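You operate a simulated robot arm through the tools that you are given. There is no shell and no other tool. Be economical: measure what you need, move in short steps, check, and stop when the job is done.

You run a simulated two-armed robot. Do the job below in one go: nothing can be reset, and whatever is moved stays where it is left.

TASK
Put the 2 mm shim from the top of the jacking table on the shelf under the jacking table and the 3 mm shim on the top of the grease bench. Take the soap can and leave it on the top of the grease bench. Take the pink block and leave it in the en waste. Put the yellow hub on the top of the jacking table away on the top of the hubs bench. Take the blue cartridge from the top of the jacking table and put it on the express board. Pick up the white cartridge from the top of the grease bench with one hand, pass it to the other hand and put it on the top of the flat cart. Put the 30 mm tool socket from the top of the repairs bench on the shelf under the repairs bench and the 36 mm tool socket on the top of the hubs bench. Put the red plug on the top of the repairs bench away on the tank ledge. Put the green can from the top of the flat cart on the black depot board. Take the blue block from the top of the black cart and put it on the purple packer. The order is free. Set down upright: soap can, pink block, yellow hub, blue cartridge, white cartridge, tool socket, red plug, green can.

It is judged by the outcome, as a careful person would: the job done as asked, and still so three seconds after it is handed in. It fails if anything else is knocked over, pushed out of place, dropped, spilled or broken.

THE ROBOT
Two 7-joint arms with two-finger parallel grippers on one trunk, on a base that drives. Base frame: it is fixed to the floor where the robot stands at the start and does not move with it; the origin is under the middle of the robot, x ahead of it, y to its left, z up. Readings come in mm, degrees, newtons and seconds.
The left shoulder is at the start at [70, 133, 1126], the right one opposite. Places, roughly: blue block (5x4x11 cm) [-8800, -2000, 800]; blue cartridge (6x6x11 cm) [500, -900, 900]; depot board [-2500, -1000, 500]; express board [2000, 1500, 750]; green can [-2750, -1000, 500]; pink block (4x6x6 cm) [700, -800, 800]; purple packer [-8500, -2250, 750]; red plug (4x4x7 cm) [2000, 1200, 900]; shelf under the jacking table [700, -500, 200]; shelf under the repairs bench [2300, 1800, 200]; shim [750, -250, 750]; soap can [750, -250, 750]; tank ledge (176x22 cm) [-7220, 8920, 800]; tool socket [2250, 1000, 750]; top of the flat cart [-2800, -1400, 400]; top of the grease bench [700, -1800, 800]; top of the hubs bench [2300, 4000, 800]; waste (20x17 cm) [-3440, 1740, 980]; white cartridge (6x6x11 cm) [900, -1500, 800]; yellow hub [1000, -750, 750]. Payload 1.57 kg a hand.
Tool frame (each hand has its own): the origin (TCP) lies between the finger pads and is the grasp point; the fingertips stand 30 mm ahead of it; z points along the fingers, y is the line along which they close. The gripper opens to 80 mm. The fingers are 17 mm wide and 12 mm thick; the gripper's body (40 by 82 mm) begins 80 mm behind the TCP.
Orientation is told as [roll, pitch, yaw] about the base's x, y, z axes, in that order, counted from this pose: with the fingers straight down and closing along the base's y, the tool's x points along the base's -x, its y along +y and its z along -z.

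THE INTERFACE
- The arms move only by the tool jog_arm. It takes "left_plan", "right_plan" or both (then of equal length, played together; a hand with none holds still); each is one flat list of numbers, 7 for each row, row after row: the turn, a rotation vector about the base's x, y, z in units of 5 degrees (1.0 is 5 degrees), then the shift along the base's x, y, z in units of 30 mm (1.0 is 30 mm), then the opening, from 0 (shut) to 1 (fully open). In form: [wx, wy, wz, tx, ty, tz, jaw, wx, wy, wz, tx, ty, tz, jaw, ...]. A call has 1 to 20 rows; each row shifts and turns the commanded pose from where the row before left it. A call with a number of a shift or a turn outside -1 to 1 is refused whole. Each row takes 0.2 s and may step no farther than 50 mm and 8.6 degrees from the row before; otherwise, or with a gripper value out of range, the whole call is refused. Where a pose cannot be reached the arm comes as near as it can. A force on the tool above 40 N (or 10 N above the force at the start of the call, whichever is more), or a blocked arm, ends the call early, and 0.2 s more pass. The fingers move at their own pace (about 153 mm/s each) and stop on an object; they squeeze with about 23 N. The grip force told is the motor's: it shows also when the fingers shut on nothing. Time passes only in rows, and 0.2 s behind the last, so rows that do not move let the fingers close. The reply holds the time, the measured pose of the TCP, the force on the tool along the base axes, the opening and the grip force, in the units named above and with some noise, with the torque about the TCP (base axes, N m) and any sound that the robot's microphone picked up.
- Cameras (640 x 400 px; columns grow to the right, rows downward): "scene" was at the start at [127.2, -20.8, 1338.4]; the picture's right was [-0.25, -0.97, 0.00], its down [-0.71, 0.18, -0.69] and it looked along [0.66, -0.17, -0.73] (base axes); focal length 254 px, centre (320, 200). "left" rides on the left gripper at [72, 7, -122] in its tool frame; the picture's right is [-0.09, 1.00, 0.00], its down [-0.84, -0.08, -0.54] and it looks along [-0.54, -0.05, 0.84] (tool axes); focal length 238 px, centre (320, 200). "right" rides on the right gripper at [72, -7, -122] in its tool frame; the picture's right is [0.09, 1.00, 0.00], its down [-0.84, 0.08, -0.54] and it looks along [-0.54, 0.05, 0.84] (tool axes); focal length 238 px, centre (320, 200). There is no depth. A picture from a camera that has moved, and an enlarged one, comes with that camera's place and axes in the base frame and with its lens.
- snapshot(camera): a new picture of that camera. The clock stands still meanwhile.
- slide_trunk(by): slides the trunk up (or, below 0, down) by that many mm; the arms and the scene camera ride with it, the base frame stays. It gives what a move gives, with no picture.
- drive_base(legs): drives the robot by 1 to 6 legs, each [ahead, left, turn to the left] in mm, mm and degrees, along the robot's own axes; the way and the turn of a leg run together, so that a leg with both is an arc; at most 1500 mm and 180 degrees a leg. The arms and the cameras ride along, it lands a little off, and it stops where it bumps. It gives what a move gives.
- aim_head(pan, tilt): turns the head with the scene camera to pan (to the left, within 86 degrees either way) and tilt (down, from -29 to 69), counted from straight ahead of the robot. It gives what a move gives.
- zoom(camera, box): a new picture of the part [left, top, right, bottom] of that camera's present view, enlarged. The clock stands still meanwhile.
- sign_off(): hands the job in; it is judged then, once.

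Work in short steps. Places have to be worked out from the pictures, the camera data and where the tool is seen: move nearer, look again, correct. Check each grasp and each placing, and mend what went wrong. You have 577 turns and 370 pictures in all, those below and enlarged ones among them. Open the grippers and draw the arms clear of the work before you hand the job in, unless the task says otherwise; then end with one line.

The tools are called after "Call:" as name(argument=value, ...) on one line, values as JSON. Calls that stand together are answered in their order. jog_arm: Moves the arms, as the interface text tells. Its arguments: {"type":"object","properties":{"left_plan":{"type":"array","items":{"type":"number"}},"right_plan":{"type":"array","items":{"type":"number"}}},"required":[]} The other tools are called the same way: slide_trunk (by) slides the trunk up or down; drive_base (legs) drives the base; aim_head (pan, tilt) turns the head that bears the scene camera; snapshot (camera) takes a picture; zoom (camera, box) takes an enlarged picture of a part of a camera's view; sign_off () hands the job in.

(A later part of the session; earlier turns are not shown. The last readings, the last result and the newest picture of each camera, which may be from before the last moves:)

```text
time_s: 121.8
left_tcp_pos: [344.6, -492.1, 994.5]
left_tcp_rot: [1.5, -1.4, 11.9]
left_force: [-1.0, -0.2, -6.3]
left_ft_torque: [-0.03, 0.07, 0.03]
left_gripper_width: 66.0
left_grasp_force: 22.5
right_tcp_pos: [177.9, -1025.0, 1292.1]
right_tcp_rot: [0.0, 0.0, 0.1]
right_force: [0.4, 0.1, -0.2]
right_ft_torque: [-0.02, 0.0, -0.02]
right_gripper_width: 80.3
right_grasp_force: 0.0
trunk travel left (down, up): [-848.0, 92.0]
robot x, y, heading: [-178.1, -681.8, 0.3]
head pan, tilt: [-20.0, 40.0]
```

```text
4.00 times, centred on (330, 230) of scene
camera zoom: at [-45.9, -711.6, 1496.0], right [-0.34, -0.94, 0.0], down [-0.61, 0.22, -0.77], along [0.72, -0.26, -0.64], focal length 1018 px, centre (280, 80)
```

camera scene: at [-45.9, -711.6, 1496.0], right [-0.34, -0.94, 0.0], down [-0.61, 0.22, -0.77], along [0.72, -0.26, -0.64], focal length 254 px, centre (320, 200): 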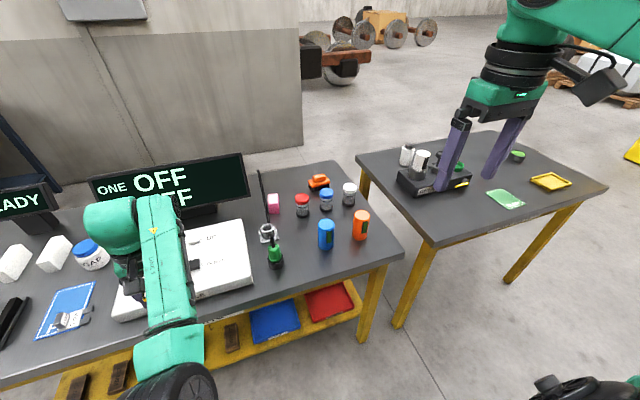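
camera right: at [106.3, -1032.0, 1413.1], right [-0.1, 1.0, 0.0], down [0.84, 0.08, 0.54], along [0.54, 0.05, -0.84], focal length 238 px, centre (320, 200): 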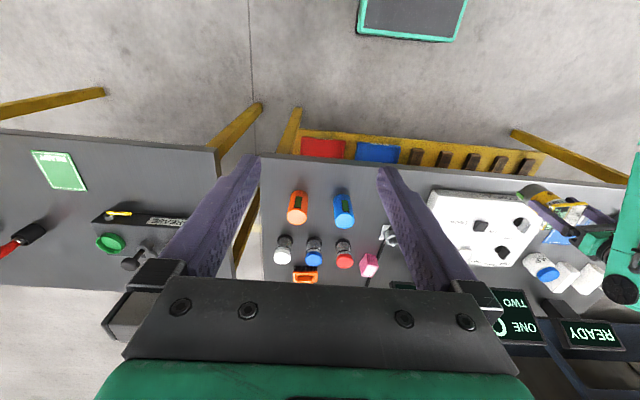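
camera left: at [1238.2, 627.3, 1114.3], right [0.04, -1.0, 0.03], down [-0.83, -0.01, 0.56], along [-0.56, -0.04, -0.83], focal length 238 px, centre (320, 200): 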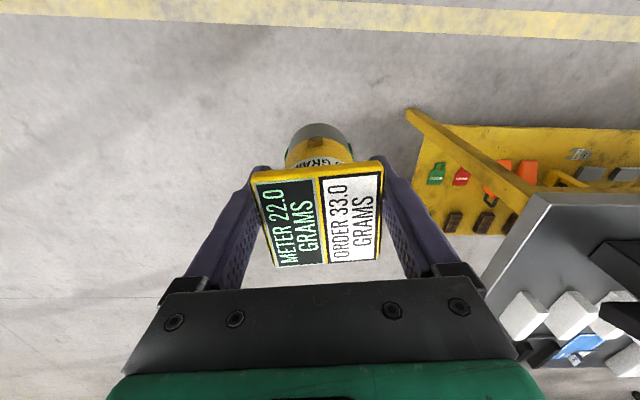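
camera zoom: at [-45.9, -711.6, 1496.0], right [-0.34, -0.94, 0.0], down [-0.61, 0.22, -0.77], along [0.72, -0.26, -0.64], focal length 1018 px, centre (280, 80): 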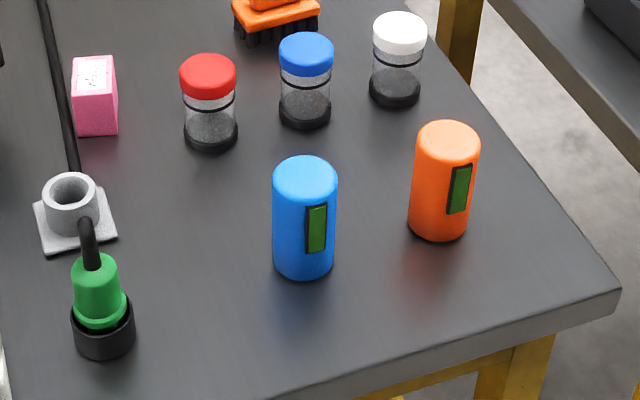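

Blue cartridge stands at (487,-926), its windows facing ±x, so closing along y is clean. I drive nearer.

Call:
drive_base(legs=[[215, -95, 0]])

Call:
jog_arm(right_plan=[0, 0, 0, 0.6, 0.9, -0.9, 1, 0, 0, 0, 0.6, 0.9, -0.9, 1, 0, 0, 0, 0.6, 0.9, -0.9, 1, 0, 0, 0, 0.6, 0.9, -0.9, 1, 0, 0, 0, 0.6, 0.9, -0.9, 1, 0, 0, 0, 0, 0.9, -0.9, 1, 0, 0, 0, 0, 0.9, -0.9, 1])

Call:
snapshot(camera="right")

```text
time_s: 123.6
left_tcp_pos: [560.1, -586.8, 997.1]
left_tcp_rot: [1.4, -1.6, 11.9]
left_force: [-0.9, -0.2, -6.1]
left_ft_torque: [0.01, 0.06, 0.02]
left_gripper_width: 65.7
left_grasp_force: 23.1
right_tcp_pos: [390.0, -1119.5, 1293.6]
right_tcp_rot: [0.0, -0.1, 0.1]
right_force: [0.0, 0.5, 0.8]
right_ft_torque: [-0.03, -0.02, -0.01]
right_gripper_width: 80.1
right_grasp_force: 0.2
trunk travel left (down, up): [-848.0, 92.0]
robot x, y, heading: [37.4, -777.7, 0.2]
head pan, tilt: [-20.0, 40.0]
```

```text
time_s: 125.2
left_tcp_pos: [561.5, -587.0, 994.7]
left_tcp_rot: [1.5, -1.3, 11.8]
left_force: [0.0, -0.3, -5.5]
left_ft_torque: [-0.03, 0.06, 0.0]
left_gripper_width: 65.8
left_grasp_force: 23.4
right_tcp_pos: [482.2, -928.4, 1101.2]
right_tcp_rot: [0.0, 0.1, 0.1]
right_force: [0.0, 0.9, -0.3]
right_ft_torque: [0.03, 0.04, -0.05]
right_gripper_width: 80.3
right_grasp_force: 0.1
trunk travel left (down, up): [-848.0, 92.0]
robot x, y, heading: [41.5, -777.9, 0.4]
head pan, tilt: [-20.0, 40.0]
```

```text
303 pictures are left
camera right: at [411.3, -936.4, 1223.3], right [-0.09, 1.0, 0.0], down [0.84, 0.08, 0.54], along [0.54, 0.05, -0.84], focal length 238 px, centre (320, 200)
```

right: 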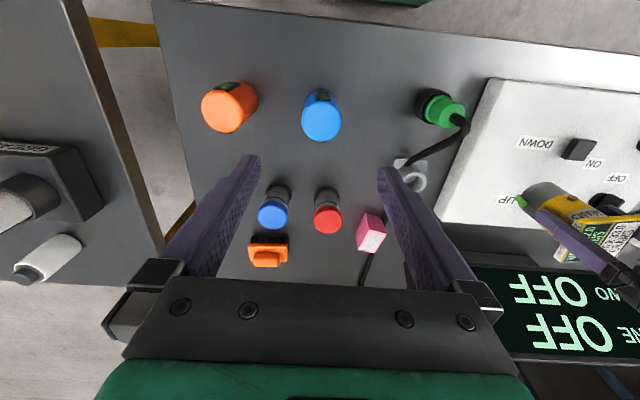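

Top centre at (489,-928). I descend over it in two stages.

Call:
jog_arm(right_plan=[0, 0, 0, 0.2, 0, -1, 1, 0, 0, 0, 0, 0, -1, 1, 0, 0, 0, 0, 0, -1, 1, 0, 0, 0, 0, 0, -1, 1])

Call:
snapshot(camera="right")

```text
time_s: 126.2
left_tcp_pos: [563.3, -587.4, 994.6]
left_tcp_rot: [1.5, -1.2, 11.8]
left_force: [0.2, -0.3, -6.0]
left_ft_torque: [-0.02, 0.05, -0.03]
left_gripper_width: 65.8
left_grasp_force: 23.0
right_tcp_pos: [490.0, -933.1, 981.6]
right_tcp_rot: [0.1, 0.0, 0.2]
right_force: [-0.5, 0.8, -0.3]
right_ft_torque: [0.03, 0.04, -0.02]
right_gripper_width: 80.4
right_grasp_force: 0.1
trunk travel left (down, up): [-848.0, 92.0]
robot x, y, heading: [39.7, -776.0, 0.2]
head pan, tilt: [-20.0, 40.0]
```

```text
302 pictures are left
camera right: at [418.2, -939.6, 1103.0], right [-0.09, 1.0, 0.0], down [0.84, 0.08, 0.54], along [0.54, 0.05, -0.84], focal length 238 px, centre (320, 200)
```

right: 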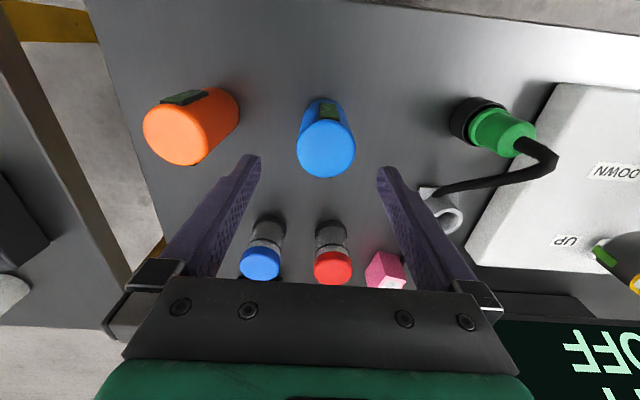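

Call:
jog_arm(right_plan=[0, 0, 0, 0, 0.13, -0.5, 1, 0, 0, 0, 0, 0, -1, 1, 0, 0, 0, 0, 0, -1, 1, 0, 0, 0, 0, 0, -1, 1, 0, 0, 0, 0, 0, -0.2, 1, 0, 0, 0, 0, 0, 0, 0, 0, 0, 0, 0, 0, 0, 0])

Call:
snapshot(camera="right")

```text
time_s: 127.8
left_tcp_pos: [561.2, -588.6, 995.3]
left_tcp_rot: [1.5, -1.3, 11.9]
left_force: [0.3, -0.9, -5.8]
left_ft_torque: [-0.02, 0.03, 0.01]
left_gripper_width: 66.1
left_grasp_force: 23.0
right_tcp_pos: [459.8, -955.1, 910.5]
right_tcp_rot: [0.0, 0.0, 0.1]
right_force: [0.4, -0.1, 0.3]
right_ft_torque: [0.03, 0.01, 0.01]
right_gripper_width: 0.0
right_grasp_force: 21.2
right hand out of reach, approached as far as the arm can: row 2, 3, 4, 5
trunk travel left (down, up): [-848.0, 92.0]
robot x, y, heading: [40.2, -772.2, 0.4]
head pan, tilt: [-20.0, 40.0]
```

```text
301 pictures are left
camera right: at [389.1, -962.5, 1030.9], right [-0.09, 1.0, 0.0], down [0.84, 0.08, 0.54], along [0.54, 0.05, -0.84], focal length 238 px, centre (320, 200)
```

right: 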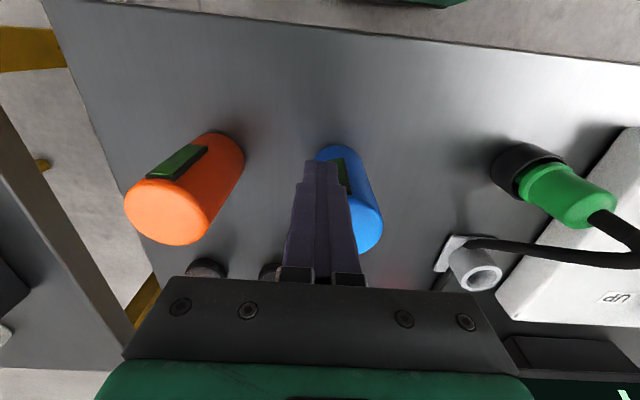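

The right arm over-extended at this height and missed (nothing toppled). I retreat away from the cartridge and up, keep the hub hand high, then lower the trunk.

Call:
jog_arm(right_plan=[0, 0, 0, -1, -1, 1, 0, 0, 0, 0, -0.3, -0.3, 1, 0, 0, 0, 0, 0, 0, 1, 0, 0, 0, 0, 0, 0, 1, 0, 0, 0, 0, 0, 0, 1, 0.5, 0, 0, 0, 0, 0, 1, 1], left_plan=[0, 0, 0, 0, 0, 1, 0, 0, 0, 0, 0, 0, 1, 0, 0, 0, 0, 0, 0, 1, 0, 0, 0, 0, 0, 0, 1, 0, 0, 0, 0, 0, 0, 1, 0, 0, 0, 0, 0, 0, 1, 0])

Call:
slide_trunk(by=-150)

Call:
snapshot(camera="right")

```text
refused: row 1 steps farther than a row can; nothing moved
```

```text
time_s: 128.8
left_tcp_pos: [558.8, -589.1, 916.1]
left_tcp_rot: [1.5, -2.4, 11.9]
left_force: [-3.5, -0.5, 4.1]
left_ft_torque: [-0.22, 0.36, -0.03]
left_gripper_width: 65.7
left_grasp_force: 22.5
right_tcp_pos: [454.8, -955.2, 831.0]
right_tcp_rot: [-0.2, -0.5, 0.2]
right_force: [-16.1, -5.9, 28.4]
right_ft_torque: [-0.12, 0.74, 0.23]
right_gripper_width: 0.1
right_grasp_force: 21.0
trunk travel left (down, up): [-762.0, 178.0]
robot x, y, heading: [40.2, -779.4, 0.1]
head pan, tilt: [-20.0, 40.0]
stopped: the force on the tool passed its limit (the readings are from after the stop); the commanded pose is now the measured one
```

```text
300 pictures are left
camera right: at [383.5, -961.9, 950.5], right [-0.09, 1.0, 0.0], down [0.83, 0.08, 0.55], along [0.55, 0.05, -0.84], focal length 238 px, centre (320, 200)
```

right: 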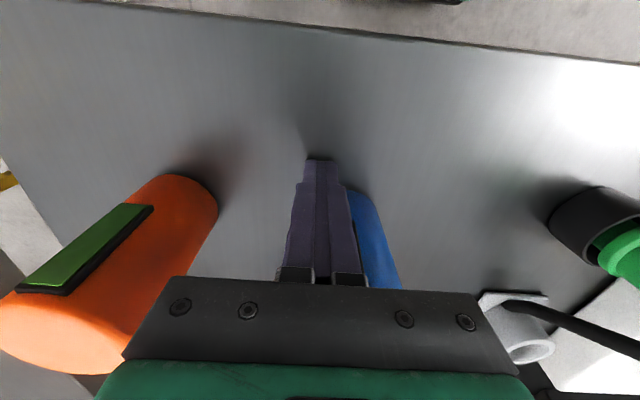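

The refused arm move let the trunk carry the hands down; it stopped on light contact. I raise the trunk straight back up and inspect.

Call:
slide_trunk(by=90)

Call:
snapshot(camera="right")

Call:
snapshot(camera="left")

Call:
snapshot(camera="scene")

```text
time_s: 130.1
left_tcp_pos: [563.2, -588.1, 1002.2]
left_tcp_rot: [1.6, -2.1, 11.9]
left_force: [-0.3, 0.7, -6.2]
left_ft_torque: [-0.02, 0.06, -0.01]
left_gripper_width: 65.5
left_grasp_force: 23.7
right_tcp_pos: [461.3, -954.3, 918.2]
right_tcp_rot: [0.0, -0.2, 0.2]
right_force: [0.2, 0.7, -0.7]
right_ft_torque: [-0.02, 0.02, -0.05]
right_gripper_width: 0.2
right_grasp_force: 21.2
trunk travel left (down, up): [-852.0, 88.0]
robot x, y, heading: [40.0, -774.5, 0.1]
head pan, tilt: [-20.0, 40.0]
```

```text
299 pictures are left
camera right: at [389.8, -961.6, 1037.8], right [-0.09, 1.0, 0.0], down [0.83, 0.08, 0.55], along [0.54, 0.05, -0.84], focal length 238 px, centre (320, 200)
```

right: 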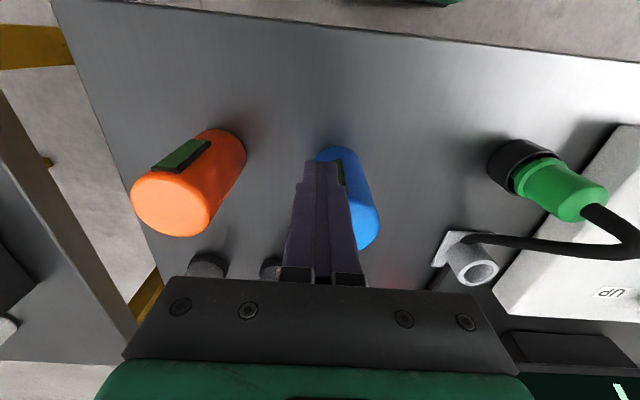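

```text
298 pictures are left
camera left: at [486.9, -599.8, 1121.4], right [-0.12, 0.99, 0.03], down [0.82, 0.08, 0.57], along [0.56, 0.09, -0.82], focal length 238 px, centre (320, 200)
```

left: 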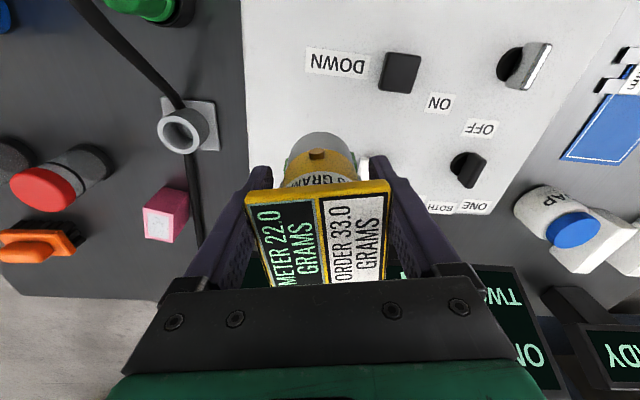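

```text
297 pictures are left
camera scene: at [168.9, -806.4, 1499.8], right [-0.34, -0.94, 0.0], down [-0.61, 0.22, -0.77], along [0.72, -0.26, -0.64], focal length 254 px, centre (320, 200)
```

scene: 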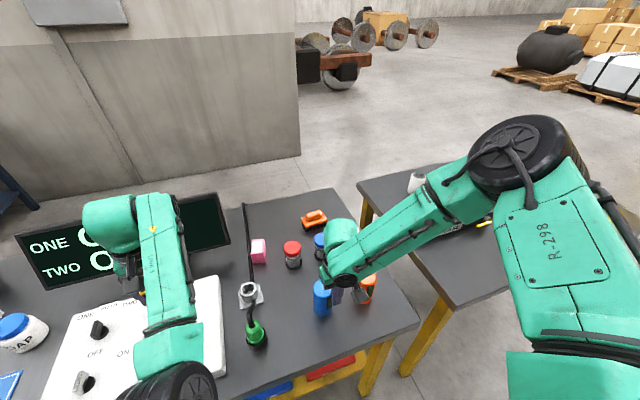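

All still stands. I retreat the right hand back and up, and raise the hub hand by 150.

Call:
jog_arm(right_plan=[0, 0, 0, -0.7, -0.7, 0.6, 0, 0, 0, 0, 0, 0, 1, 0, 0, 0, 0, 0, 0, 1, 0, 0, 0, 0, 0, 0, 1, 1, 0, 0, 0, 0, 0, 1, 1, 0, 0, 0, 0, 0, 1, 1], left_plan=[0, 0, 0, 0, 0, 1, 0, 0, 0, 0, 0, 0, 1, 0, 0, 0, 0, 0, 0, 1, 0, 0, 0, 0, 0, 0, 1, 0, 0, 0, 0, 0, 0, 1, 0, 0, 0, 0, 0, 0, 0, 0])

```text
time_s: 131.5
left_tcp_pos: [600.3, -575.5, 1137.2]
left_tcp_rot: [1.5, -2.2, 11.8]
left_force: [-0.9, 0.4, -6.0]
left_ft_torque: [0.01, 0.05, -0.03]
left_gripper_width: 65.7
left_grasp_force: 23.4
left hand out of reach, approached as far as the arm can: row 2, 3, 4, 5
right_tcp_pos: [440.5, -976.5, 1085.0]
right_tcp_rot: [-0.2, -0.2, 0.2]
right_force: [-0.4, 0.3, -0.8]
right_ft_torque: [0.0, 0.04, -0.02]
right_gripper_width: 80.0
right_grasp_force: 0.1
trunk travel left (down, up): [-852.0, 88.0]
robot x, y, heading: [38.5, -780.0, 0.1]
head pan, tilt: [-20.0, 40.0]
```

Now the trunk goes down 140: hub will be at ~997 and the right hand ~945.

Call:
slide_trunk(by=-140)

Call:
snapshot(camera="right")

```text
time_s: 133.2
left_tcp_pos: [599.9, -576.7, 997.4]
left_tcp_rot: [1.5, -2.2, 11.9]
left_force: [0.6, 0.1, -6.8]
left_ft_torque: [-0.05, 0.09, 0.04]
left_gripper_width: 65.6
left_grasp_force: 22.3
right_tcp_pos: [440.6, -976.4, 945.0]
right_tcp_rot: [-0.1, -0.3, 0.1]
right_force: [-0.9, 0.8, 0.5]
right_ft_torque: [0.0, -0.03, -0.03]
right_gripper_width: 80.0
right_grasp_force: 0.0
trunk travel left (down, up): [-712.0, 228.0]
robot x, y, heading: [42.3, -778.7, -0.1]
head pan, tilt: [-20.0, 40.0]
```

```text
296 pictures are left
camera right: at [368.9, -983.7, 1066.1], right [-0.09, 1.0, 0.0], down [0.83, 0.08, 0.55], along [0.54, 0.05, -0.84], focal length 238 px, centre (320, 200)
```

right: 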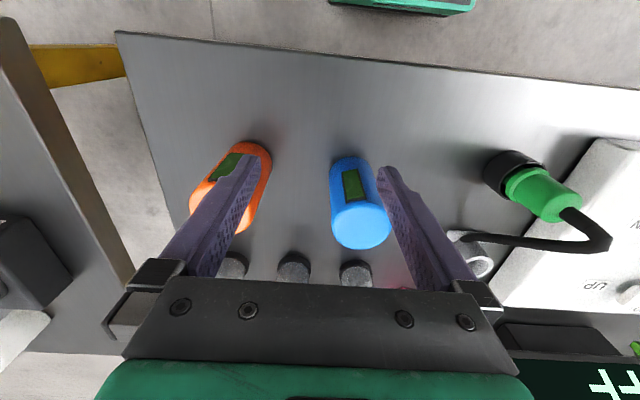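

Call:
jog_arm(right_plan=[0, 0, 0, 0, 0, 1, 1, 0, 0, 0, 0, 0, 0.5, 1, 0, 0, 0, 0.75, 0.6, 0, 1, 0, 0, 0, 0.75, 0.6, 0, 1])

Call:
snapshot(camera="right")

```text
time_s: 134.2
left_tcp_pos: [601.5, -575.5, 998.5]
left_tcp_rot: [1.4, -2.1, 11.9]
left_force: [0.1, -0.2, -6.6]
left_ft_torque: [-0.02, 0.12, 0.02]
left_gripper_width: 65.6
left_grasp_force: 23.3
right_tcp_pos: [485.2, -939.9, 991.9]
right_tcp_rot: [-0.2, -0.2, 0.2]
right_force: [-0.4, -0.1, 0.0]
right_ft_torque: [0.0, 0.02, 0.01]
right_gripper_width: 80.0
right_grasp_force: 0.2
trunk travel left (down, up): [-712.0, 228.0]
robot x, y, heading: [37.0, -776.0, 0.3]
head pan, tilt: [-20.0, 40.0]
```

```text
295 pictures are left
camera right: at [415.1, -946.6, 1111.5], right [-0.09, 1.0, 0.0], down [0.83, 0.08, 0.54], along [0.54, 0.05, -0.84], focal length 238 px, centre (320, 200)
```

right: 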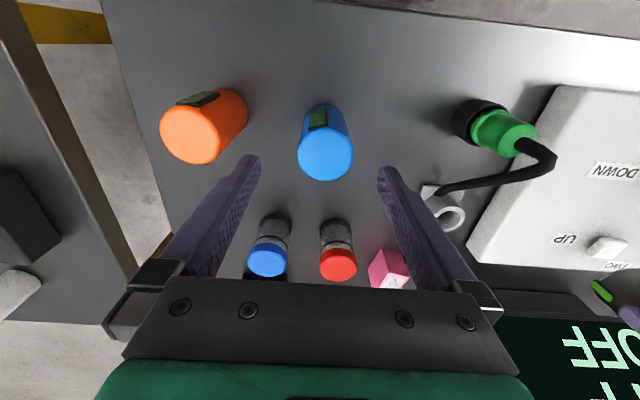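

Call:
jog_arm(right_plan=[0, 0, 0, 0.25, 0.15, -0.6, 1, 0, 0, 0, 0, 0, -0.8, 1, 0, 0, 0, 0, 0, -0.8, 1])

Call:
snapshot(camera="right")

```text
time_s: 135.0
left_tcp_pos: [600.4, -576.2, 999.1]
left_tcp_rot: [1.5, -2.0, 11.9]
left_force: [0.6, -0.1, -6.2]
left_ft_torque: [0.0, 0.09, 0.03]
left_gripper_width: 65.6
left_grasp_force: 23.1
right_tcp_pos: [492.9, -937.6, 925.0]
right_tcp_rot: [-0.1, -0.4, 0.1]
right_force: [0.9, 0.4, -1.0]
right_ft_torque: [0.0, 0.01, -0.02]
right_gripper_width: 80.0
right_grasp_force: 0.0
trunk travel left (down, up): [-712.0, 228.0]
robot x, y, heading: [39.8, -777.5, 0.2]
head pan, tilt: [-20.0, 40.0]
```

```text
294 pictures are left
camera right: at [421.6, -943.6, 1045.1], right [-0.09, 1.0, 0.0], down [0.83, 0.08, 0.55], along [0.54, 0.05, -0.84], focal length 238 px, centre (320, 200)
```

right: 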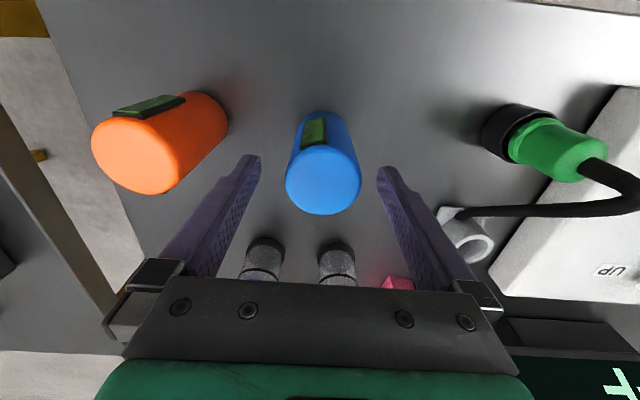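

Centred. I descend 52 mm and close.

Call:
jog_arm(right_plan=[0, 0, 0, 0, 0.05, -0.9, 1, 0, 0, 0, 0, 0, -0.85, 1, 0, 0, 0, 0, 0, 0, 0.6, 0, 0, 0, 0, 0, 0, 0])

Call:
snapshot(camera="right")

```text
time_s: 136.0
left_tcp_pos: [600.8, -576.6, 999.0]
left_tcp_rot: [1.5, -2.2, 11.8]
left_force: [0.2, -0.4, -5.9]
left_ft_torque: [-0.02, 0.1, 0.01]
left_gripper_width: 65.8
left_grasp_force: 23.2
right_tcp_pos: [492.4, -934.8, 871.0]
right_tcp_rot: [-0.1, -0.2, 0.3]
right_force: [-0.2, 0.5, 0.7]
right_ft_torque: [0.1, 0.01, 0.0]
right_gripper_width: 53.4
right_grasp_force: 22.9
trunk travel left (down, up): [-712.0, 228.0]
robot x, y, heading: [41.2, -778.1, 0.2]
head pan, tilt: [-20.0, 40.0]
```

```text
293 pictures are left
camera right: at [421.3, -941.9, 992.7], right [-0.09, 1.0, 0.0], down [0.83, 0.08, 0.55], along [0.54, 0.05, -0.84], focal length 238 px, centre (320, 200)
```

right: 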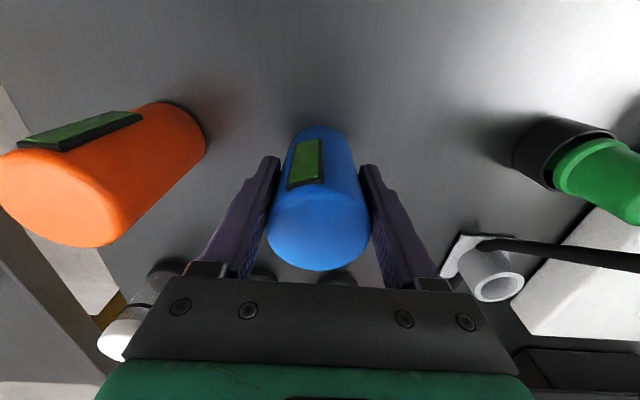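

Gripped (53 mm). I raise the trunk and check the lift.

Call:
slide_trunk(by=140)

Call:
snapshot(camera="right")

```text
time_s: 137.6
left_tcp_pos: [600.6, -577.2, 1136.8]
left_tcp_rot: [1.5, -2.0, 11.8]
left_force: [-0.5, 0.2, -5.9]
left_ft_torque: [-0.05, 0.09, 0.0]
left_gripper_width: 66.1
left_grasp_force: 22.5
right_tcp_pos: [493.6, -934.3, 1011.9]
right_tcp_rot: [-0.1, -0.3, 0.2]
right_force: [-0.5, -0.3, -1.4]
right_ft_torque: [0.02, 0.04, 0.0]
right_gripper_width: 53.1
right_grasp_force: 23.3
trunk travel left (down, up): [-852.0, 88.0]
robot x, y, heading: [38.6, -776.0, 0.5]
head pan, tilt: [-20.0, 40.0]
```

```text
292 pictures are left
camera right: at [421.8, -942.0, 1132.7], right [-0.09, 1.0, 0.0], down [0.83, 0.08, 0.55], along [0.54, 0.05, -0.84], focal length 238 px, centre (320, 200)
```

right: 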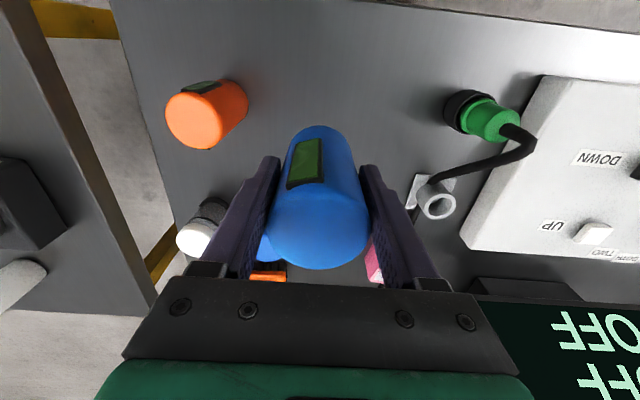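

Both items are held. I drive back, left and forward to the repairs bench, stopping short to look.

Call:
drive_base(legs=[[-250, 0, 0], [0, 1500, 0], [0, 850, 0], [1400, 0, 0]])

Call:
aim_head(pan=-10, tilt=35)

Call:
snapshot(camera="scene")

```text
time_s: 157.2
left_tcp_pos: [1746.5, 1771.7, 1138.4]
left_tcp_rot: [1.6, -2.2, 11.6]
left_force: [-0.1, 0.5, -6.2]
left_ft_torque: [-0.01, 0.07, 0.01]
left_gripper_width: 66.0
left_grasp_force: 22.8
right_tcp_pos: [1634.9, 1412.8, 1012.5]
right_tcp_rot: [-0.1, -0.3, -0.1]
right_force: [0.9, -0.3, -1.9]
right_ft_torque: [0.02, 0.04, 0.02]
right_gripper_width: 53.3
right_grasp_force: 23.1
trunk travel left (down, up): [-852.0, 88.0]
robot x, y, heading: [1183.0, 1572.8, -0.1]
head pan, tilt: [-20.0, 40.0]
```

```text
time_s: 157.9
left_tcp_pos: [1745.7, 1771.6, 1137.0]
left_tcp_rot: [1.6, -2.1, 11.6]
left_force: [-0.7, -0.9, -6.3]
left_ft_torque: [0.0, 0.09, -0.02]
left_gripper_width: 65.5
left_grasp_force: 23.0
right_tcp_pos: [1636.1, 1413.0, 1011.2]
right_tcp_rot: [-0.2, -0.2, -0.2]
right_force: [1.2, 0.6, -1.8]
right_ft_torque: [0.01, -0.02, 0.0]
right_gripper_width: 53.3
right_grasp_force: 23.1
trunk travel left (down, up): [-852.0, 88.0]
robot x, y, heading: [1185.2, 1575.2, -0.1]
head pan, tilt: [-10.0, 35.0]
```

```text
291 pictures are left
camera scene: at [1320.8, 1556.9, 1507.1], right [-0.18, -0.98, 0.0], down [-0.57, 0.1, -0.82], along [0.81, -0.14, -0.57], focal length 254 px, centre (320, 200)
```

scene: 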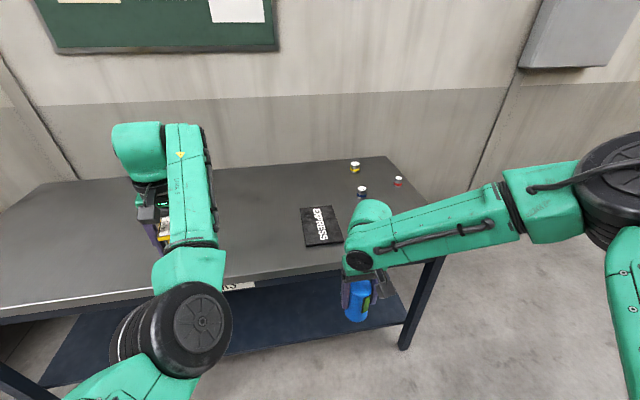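

Call:
zoom(camera="scene", box=[280, 140, 430, 260])

Call:
zoom(camera="scene", box=[0, 150, 320, 400])

```text
3.33 times, centred on (355, 200) of scene
camera zoom: at [1320.8, 1556.9, 1507.1], right [-0.18, -0.98, 0.0], down [-0.57, 0.1, -0.82], along [0.81, -0.14, -0.57], focal length 848 px, centre (203, 200)
```

zoom: 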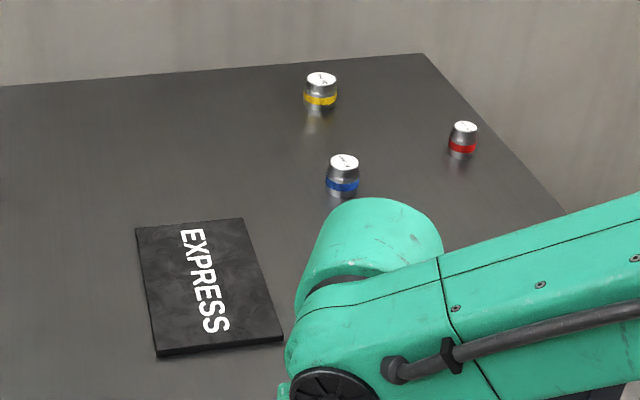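

```text
1.60 times, centred on (160, 275) of scene
camera zoom: at [1320.8, 1556.9, 1507.1], right [-0.18, -0.98, 0.0], down [-0.57, 0.1, -0.82], along [0.81, -0.14, -0.57], focal length 407 px, centre (576, 80)
```

zoom: 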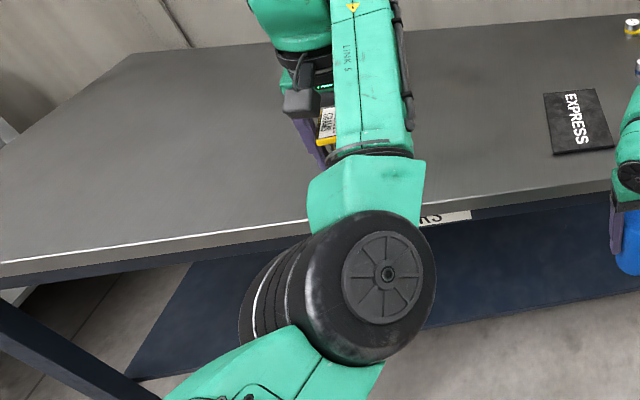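

The three sockets (yellow, blue, red bands) stand at the far right; the board is at about x 2017–2254, y≈1430. I drive up to it.

Call:
drive_base(legs=[[380, 0, 0]])

Call:
snapshot(camera="right")

Call:
snapshot(camera="scene")

```text
time_s: 160.3
left_tcp_pos: [2123.2, 1771.1, 1139.0]
left_tcp_rot: [1.5, -2.3, 11.8]
left_force: [0.7, 0.3, -5.7]
left_ft_torque: [0.02, 0.05, 0.01]
left_gripper_width: 65.8
left_grasp_force: 23.1
right_tcp_pos: [2014.9, 1413.3, 1013.0]
right_tcp_rot: [-0.2, -0.3, 0.0]
right_force: [0.3, 0.1, -1.7]
right_ft_torque: [0.01, -0.01, -0.01]
right_gripper_width: 53.2
right_grasp_force: 23.5
trunk travel left (down, up): [-852.0, 88.0]
robot x, y, heading: [1565.6, 1576.5, 0.1]
head pan, tilt: [-10.0, 35.0]
```

```text
288 pictures are left
camera right: at [1943.4, 1406.8, 1133.5], right [-0.09, 1.0, 0.0], down [0.83, 0.08, 0.55], along [0.54, 0.05, -0.84], focal length 238 px, centre (320, 200)
```

right: 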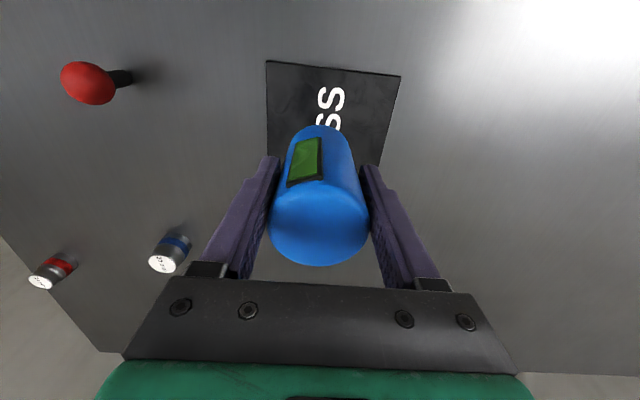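

```text
287 pictures are left
camera scene: at [1698.6, 1556.8, 1507.4], right [-0.17, -0.98, 0.0], down [-0.56, 0.1, -0.82], along [0.81, -0.14, -0.57], focal length 254 px, centre (320, 200)
```

scene: 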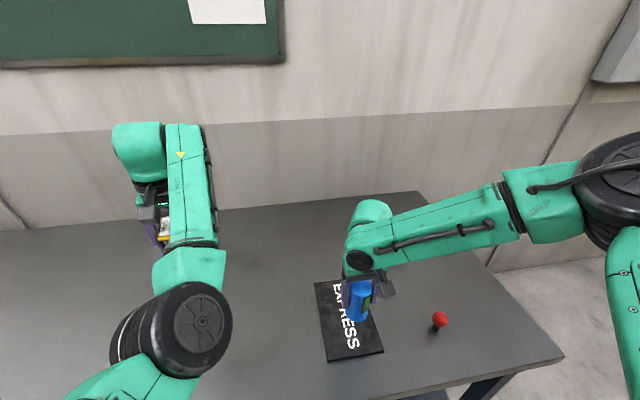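

Board spans y 1349–1505, starting x 1966. I shift the hand to (2050,1427), then lower with the trunk by 105.

Call:
jog_arm(right_plan=[0, 0, 0, 0.6, 0.25, 0, 0, 0, 0, 0, 0.6, 0.25, 0, 0])

Call:
slide_trunk(by=-105)

Call:
snapshot(camera="right")

```text
time_s: 160.9
left_tcp_pos: [2125.9, 1773.3, 1136.9]
left_tcp_rot: [1.4, -2.2, 11.7]
left_force: [0.2, -0.9, -6.3]
left_ft_torque: [0.0, 0.07, 0.0]
left_gripper_width: 65.9
left_grasp_force: 22.3
right_tcp_pos: [2051.7, 1427.8, 1012.7]
right_tcp_rot: [-0.1, -0.3, 0.1]
right_force: [-1.0, 0.0, -2.2]
right_ft_torque: [-0.02, 0.05, 0.0]
right_gripper_width: 53.4
right_grasp_force: 23.2
trunk travel left (down, up): [-852.0, 88.0]
robot x, y, heading: [1557.8, 1576.7, 0.1]
head pan, tilt: [-10.0, 35.0]
```

```text
time_s: 162.3
left_tcp_pos: [2121.4, 1773.2, 1033.0]
left_tcp_rot: [1.4, -2.3, 11.9]
left_force: [0.4, 0.1, -5.6]
left_ft_torque: [-0.08, 0.09, 0.0]
left_gripper_width: 65.8
left_grasp_force: 23.1
right_tcp_pos: [2048.7, 1430.5, 909.0]
right_tcp_rot: [0.0, -0.4, 0.1]
right_force: [-0.2, 2.7, 15.8]
right_ft_torque: [0.17, -0.38, 0.05]
right_gripper_width: 53.2
right_grasp_force: 22.9
trunk travel left (down, up): [-747.0, 193.0]
robot x, y, heading: [1565.7, 1572.2, 0.1]
head pan, tilt: [-10.0, 35.0]
```

```text
286 pictures are left
camera right: at [1976.9, 1422.5, 1029.8], right [-0.09, 1.0, 0.0], down [0.83, 0.08, 0.55], along [0.55, 0.05, -0.84], focal length 238 px, centre (320, 200)
```

right: 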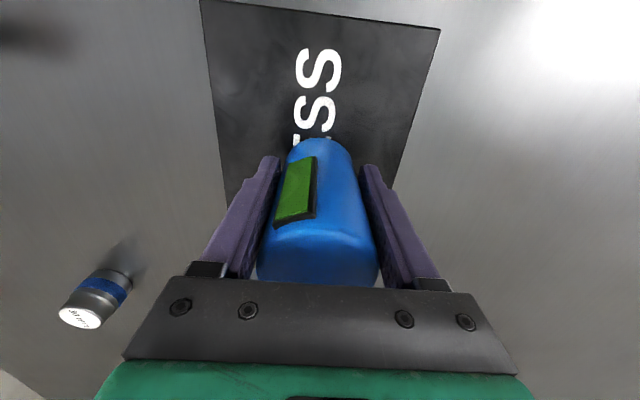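

It touches the board (16 N up), so board top is ≈846. I ease up 2 mm and release.

Call:
jog_arm(right_plan=[0, 0, 0, 0, 0, 0.07, 0, 0, 0, 0, 0, 0, 0, 0.5, 0, 0, 0, 0, 0, 0, 1, 0, 0, 0, 0, 0, 0, 1])

Call:
snapshot(camera="right")

```text
time_s: 163.3
left_tcp_pos: [2123.5, 1772.7, 1032.2]
left_tcp_rot: [1.4, -2.2, 11.8]
left_force: [0.2, 0.4, -5.7]
left_ft_torque: [-0.01, 0.08, 0.02]
left_gripper_width: 65.9
left_grasp_force: 23.1
right_tcp_pos: [2050.2, 1428.0, 909.5]
right_tcp_rot: [0.0, -0.4, 0.0]
right_force: [-0.3, 0.2, -1.6]
right_ft_torque: [0.01, -0.01, -0.02]
right_gripper_width: 80.0
right_grasp_force: 0.0
trunk travel left (down, up): [-747.0, 193.0]
robot x, y, heading: [1563.4, 1570.7, -0.2]
head pan, tilt: [-10.0, 35.0]
```

```text
285 pictures are left
camera right: at [1978.9, 1421.0, 1030.6], right [-0.09, 1.0, 0.0], down [0.83, 0.08, 0.55], along [0.55, 0.05, -0.84], focal length 238 px, centre (320, 200)
```

right: 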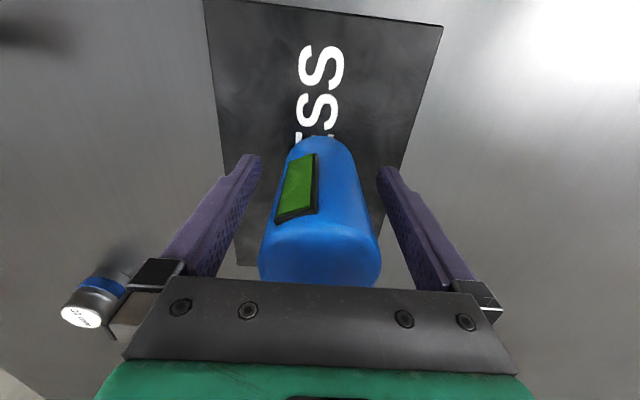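

It stands upright. I raise the right hand clear.

Call:
jog_arm(right_plan=[0, 0, 0, 0, 0, 1, 1, 0, 0, 0, 0, 0, 1, 1, 0, 0, 0, 0, 0, 1, 1, 0, 0, 0, 0, 0, 1, 1, 0, 0, 0, 0, 0, 1, 1])

Call:
aim_head(pan=-35, tilt=35)

Call:
snapshot(camera="scene")

Call:
snapshot(camera="right")

```text
time_s: 164.5
left_tcp_pos: [2124.5, 1772.5, 1033.7]
left_tcp_rot: [1.6, -2.2, 11.8]
left_force: [-0.4, 0.3, -6.3]
left_ft_torque: [-0.02, 0.04, 0.03]
left_gripper_width: 65.6
left_grasp_force: 23.5
right_tcp_pos: [2050.3, 1427.0, 1058.7]
right_tcp_rot: [0.0, -0.4, 0.0]
right_force: [0.2, 0.0, -0.6]
right_ft_torque: [-0.02, -0.02, 0.0]
right_gripper_width: 80.2
right_grasp_force: 0.1
trunk travel left (down, up): [-747.0, 193.0]
robot x, y, heading: [1562.0, 1575.5, 0.1]
head pan, tilt: [-10.0, 35.0]
```

```text
time_s: 165.4
left_tcp_pos: [2124.3, 1770.7, 1033.7]
left_tcp_rot: [1.6, -2.1, 11.7]
left_force: [0.3, -1.2, -5.5]
left_ft_torque: [-0.02, 0.09, 0.01]
left_gripper_width: 65.9
left_grasp_force: 23.4
right_tcp_pos: [2051.8, 1427.7, 1060.3]
right_tcp_rot: [0.0, -0.4, 0.0]
right_force: [0.1, 0.7, 0.4]
right_ft_torque: [0.0, 0.0, -0.05]
right_gripper_width: 80.0
right_grasp_force: 0.0
trunk travel left (down, up): [-747.0, 193.0]
robot x, y, heading: [1561.1, 1572.3, -0.0]
head pan, tilt: [-35.0, 35.0]
```

```text
284 pictures are left
camera scene: at [1686.0, 1521.8, 1402.2], right [-0.57, -0.82, 0.0], down [-0.47, 0.33, -0.82], along [0.67, -0.47, -0.57], focal length 254 px, centre (320, 200)
```

scene: 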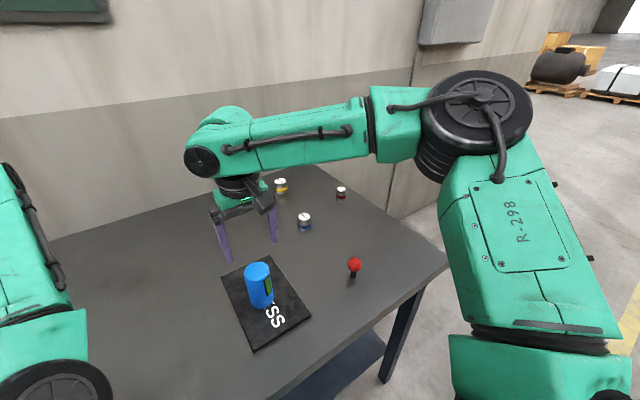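

```text
283 pictures are left
camera right: at [1979.6, 1420.8, 1179.8], right [-0.09, 1.0, 0.0], down [0.83, 0.08, 0.55], along [0.55, 0.05, -0.84], focal length 238 px, centre (320, 200)
```

right: 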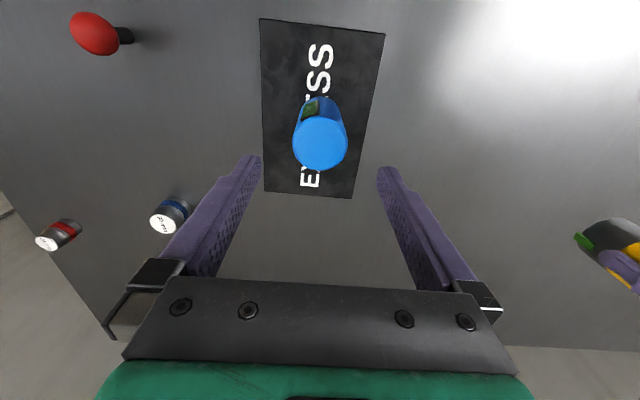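

Blue cartridge sits on the board. Now I read the sizes on the sockets.

Call:
zoom(camera="right", box=[20, 190, 200, 260])

Call:
zoom(camera="scene", box=[265, 170, 365, 285])

```text
3.56 times, centred on (110, 225) of right
camera zoom: at [1979.6, 1420.8, 1179.8], right [-0.09, 1.0, 0.0], down [0.83, 0.08, 0.55], along [0.55, 0.05, -0.84], focal length 848 px, centre (1067, 111)
```

zoom: 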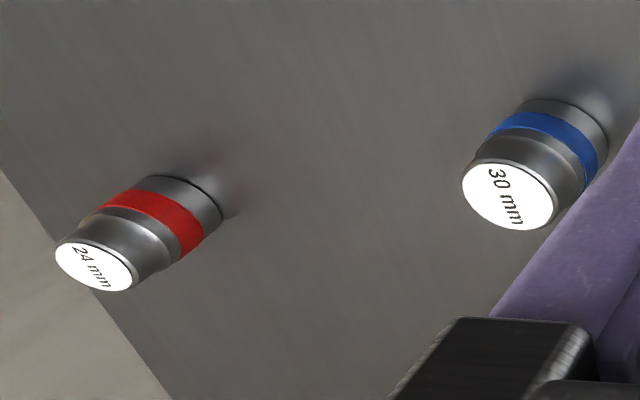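

```text
3.48 times, centred on (315, 228) of scene
camera zoom: at [1686.0, 1521.8, 1402.2], right [-0.57, -0.82, 0.0], down [-0.47, 0.33, -0.82], along [0.67, -0.47, -0.57], focal length 885 px, centre (337, 104)
```

zoom: 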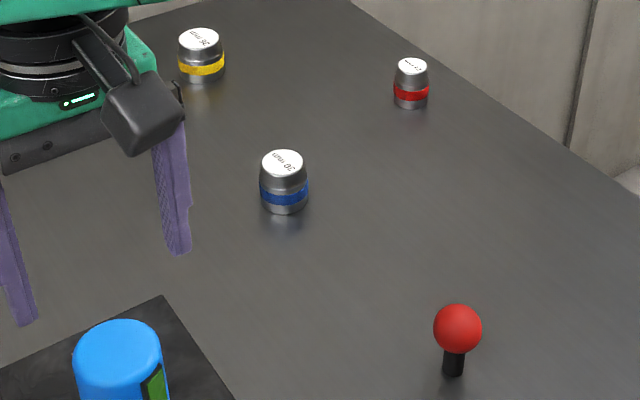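

Blue = 30 mm, red = 24 mm, yellow = 36 mm (far, at ≈(2484,1153)). I go round to the bench's south end, facing +y, to fetch the 36 mm with the right hand.

Call:
drive_base(legs=[[-350, 0, 0], [0, -1120, 0], [0, 0, 90], [0, -1040, 0]])

Call:
aim_head(pan=-10, tilt=45)

Call:
snapshot(camera="scene")

```text
time_s: 181.7
left_tcp_pos: [2049.7, 1009.9, 1033.3]
left_tcp_rot: [1.5, -2.1, 101.4]
left_force: [0.1, 0.6, -5.5]
left_ft_torque: [-0.11, -0.04, 0.01]
left_gripper_width: 65.9
left_grasp_force: 23.2
right_tcp_pos: [2394.0, 934.1, 1059.3]
right_tcp_rot: [0.0, -0.4, 89.6]
right_force: [-0.1, 0.8, 0.1]
right_ft_torque: [0.02, 0.01, 0.03]
right_gripper_width: 80.2
right_grasp_force: 0.1
trunk travel left (down, up): [-747.0, 193.0]
robot x, y, heading: [2247.6, 446.3, 89.7]
head pan, tilt: [-35.0, 35.0]
```

```text
time_s: 182.6
left_tcp_pos: [2050.3, 1009.2, 1032.0]
left_tcp_rot: [1.5, -2.1, 101.4]
left_force: [-0.5, -0.3, -6.5]
left_ft_torque: [-0.08, -0.02, -0.02]
left_gripper_width: 65.9
left_grasp_force: 22.4
right_tcp_pos: [2395.0, 934.3, 1058.8]
right_tcp_rot: [0.0, -0.4, 89.7]
right_force: [0.3, 0.6, -0.2]
right_ft_torque: [-0.01, 0.0, -0.01]
right_gripper_width: 80.0
right_grasp_force: 0.1
trunk travel left (down, up): [-747.0, 193.0]
robot x, y, heading: [2244.2, 448.0, 89.6]
head pan, tilt: [-10.0, 45.0]
```

```text
280 pictures are left
camera scene: at [2260.7, 576.8, 1387.4], right [0.98, -0.18, 0.0], down [-0.13, -0.7, -0.71], along [0.13, 0.69, -0.71], focal length 254 px, centre (320, 200)
```

scene: 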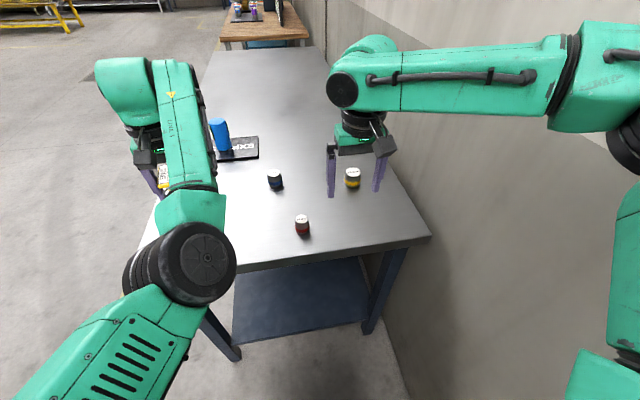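

Sockets: 36 mm at (2476,1161), 30 mm at (2231,1202), 24 mm at (2292,990). I check my right elbow's clearance to the wall.

Call:
aim_head(pan=-70, tilt=45)

Call:
snapshot(camera="scene")

```text
time_s: 183.9
left_tcp_pos: [2050.3, 1008.6, 1033.0]
left_tcp_rot: [1.6, -2.0, 101.3]
left_force: [1.3, 0.2, -7.2]
left_ft_torque: [-0.06, -0.04, -0.01]
left_gripper_width: 65.9
left_grasp_force: 23.1
right_tcp_pos: [2393.4, 933.7, 1059.3]
right_tcp_rot: [0.0, -0.4, 89.7]
right_force: [0.1, 0.5, -0.4]
right_ft_torque: [0.0, -0.01, 0.0]
right_gripper_width: 79.7
right_grasp_force: 0.1
trunk travel left (down, up): [-747.0, 193.0]
robot x, y, heading: [2245.0, 444.7, 89.8]
head pan, tilt: [-70.0, 45.0]
```

```text
279 pictures are left
camera scene: at [2322.5, 524.3, 1387.5], right [0.34, -0.94, 0.0], down [-0.67, -0.24, -0.71], along [0.67, 0.24, -0.71], focal length 254 px, centre (320, 200)
```

scene: 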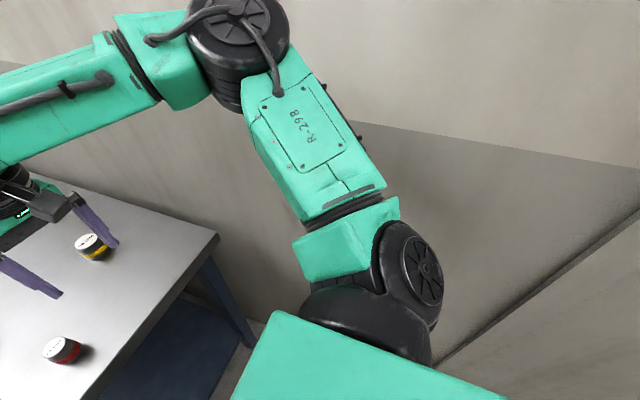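

The right elbow is near the wall. I shift 30 mm left and straighten the arm outwards (which pulls the elbow in) before going forward.

Call:
drive_base(legs=[[0, 30, 0]])

Call:
jog_arm(right_plan=[0, 0, 0, 0.3, 0.3, -0.6, 1, 0, 0, 0, 0.3, 0.3, -0.6, 1, 0, 0, 0, 0.5, 0.2, -0.6, 1, 0, 0, 0, 0.6, 0.2, -0.6, 1, 0, 0, 0, 0.6, 0.1, -0.4, 1, 0, 0, 0, 0.6, 0.1, 0, 1])

Call:
snapshot(camera="scene")

```text
time_s: 184.8
left_tcp_pos: [2026.6, 1009.6, 1033.2]
left_tcp_rot: [1.8, -2.2, 101.2]
left_force: [1.3, -0.2, -6.0]
left_ft_torque: [-0.05, 0.02, -0.01]
left_gripper_width: 65.7
left_grasp_force: 23.0
right_tcp_pos: [2369.7, 934.0, 1058.1]
right_tcp_rot: [0.3, -0.4, 89.6]
right_force: [0.0, 0.3, 0.1]
right_ft_torque: [-0.02, 0.07, 0.0]
right_gripper_width: 80.1
right_grasp_force: 0.0
trunk travel left (down, up): [-747.0, 193.0]
robot x, y, heading: [2215.5, 447.7, 89.5]
head pan, tilt: [-70.0, 45.0]
```

```text
time_s: 186.2
left_tcp_pos: [2021.8, 1009.9, 1033.4]
left_tcp_rot: [1.5, -2.1, 101.3]
left_force: [-0.6, -1.0, -5.4]
left_ft_torque: [-0.1, 0.0, 0.0]
left_gripper_width: 65.6
left_grasp_force: 22.9
right_tcp_pos: [2453.6, 970.2, 975.3]
right_tcp_rot: [0.0, -0.4, 89.6]
right_force: [-0.3, 0.6, 0.6]
right_ft_torque: [0.0, 0.01, -0.02]
right_gripper_width: 80.0
right_grasp_force: 0.1
trunk travel left (down, up): [-747.0, 193.0]
robot x, y, heading: [2214.8, 446.5, 89.6]
head pan, tilt: [-70.0, 45.0]
```

```text
278 pictures are left
camera scene: at [2293.2, 524.0, 1387.5], right [0.34, -0.94, 0.0], down [-0.67, -0.24, -0.71], along [0.67, 0.24, -0.71], focal length 254 px, centre (320, 200)
```

scene: 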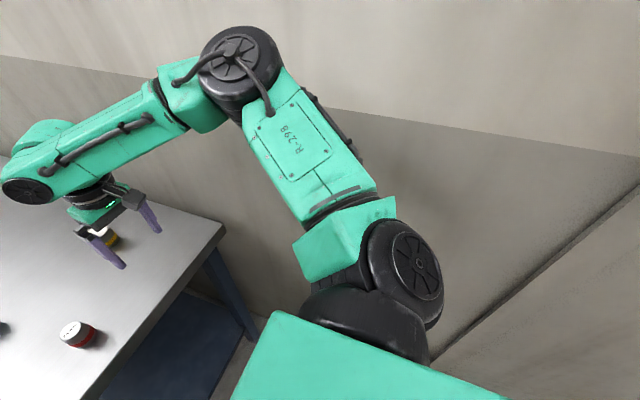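

Call:
drive_base(legs=[[190, 0, 0.4]])

Call:
snapshot(camera="right")

Call:
snapshot(camera="scene")

```text
time_s: 187.7
left_tcp_pos: [2020.1, 1195.8, 1034.4]
left_tcp_rot: [1.5, -2.1, 101.7]
left_force: [-0.4, -0.1, -6.3]
left_ft_torque: [-0.09, 0.0, 0.02]
left_gripper_width: 65.7
left_grasp_force: 22.5
right_tcp_pos: [2450.1, 1157.7, 976.1]
right_tcp_rot: [0.0, -0.5, 89.9]
right_force: [0.8, 0.5, 0.6]
right_ft_torque: [0.02, 0.0, 0.04]
right_gripper_width: 80.4
right_grasp_force: 0.0
trunk travel left (down, up): [-747.0, 193.0]
robot x, y, heading: [2218.0, 638.0, 89.9]
head pan, tilt: [-70.0, 45.0]
```

```text
277 pictures are left
camera right: at [2457.3, 1085.4, 1096.9], right [-1.0, -0.09, 0.0], down [-0.08, 0.83, 0.55], along [-0.05, 0.55, -0.84], focal length 238 px, centre (320, 200)
```

right: 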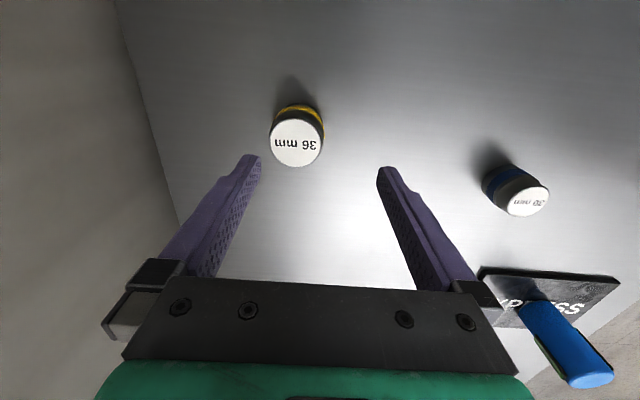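

```text
276 pictures are left
camera scene: at [2293.1, 711.2, 1387.7], right [0.34, -0.94, 0.0], down [-0.66, -0.24, -0.71], along [0.66, 0.24, -0.71], focal length 254 px, centre (320, 200)
```

scene: 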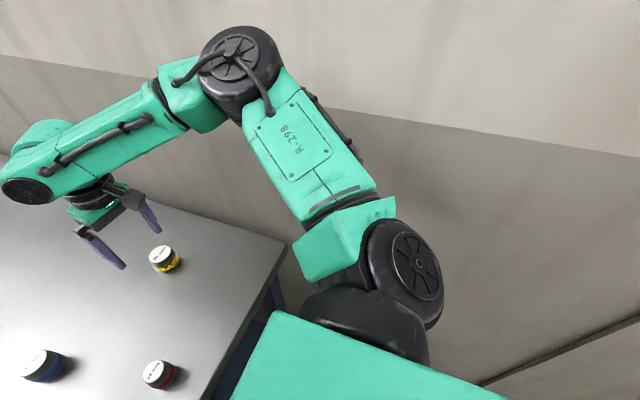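

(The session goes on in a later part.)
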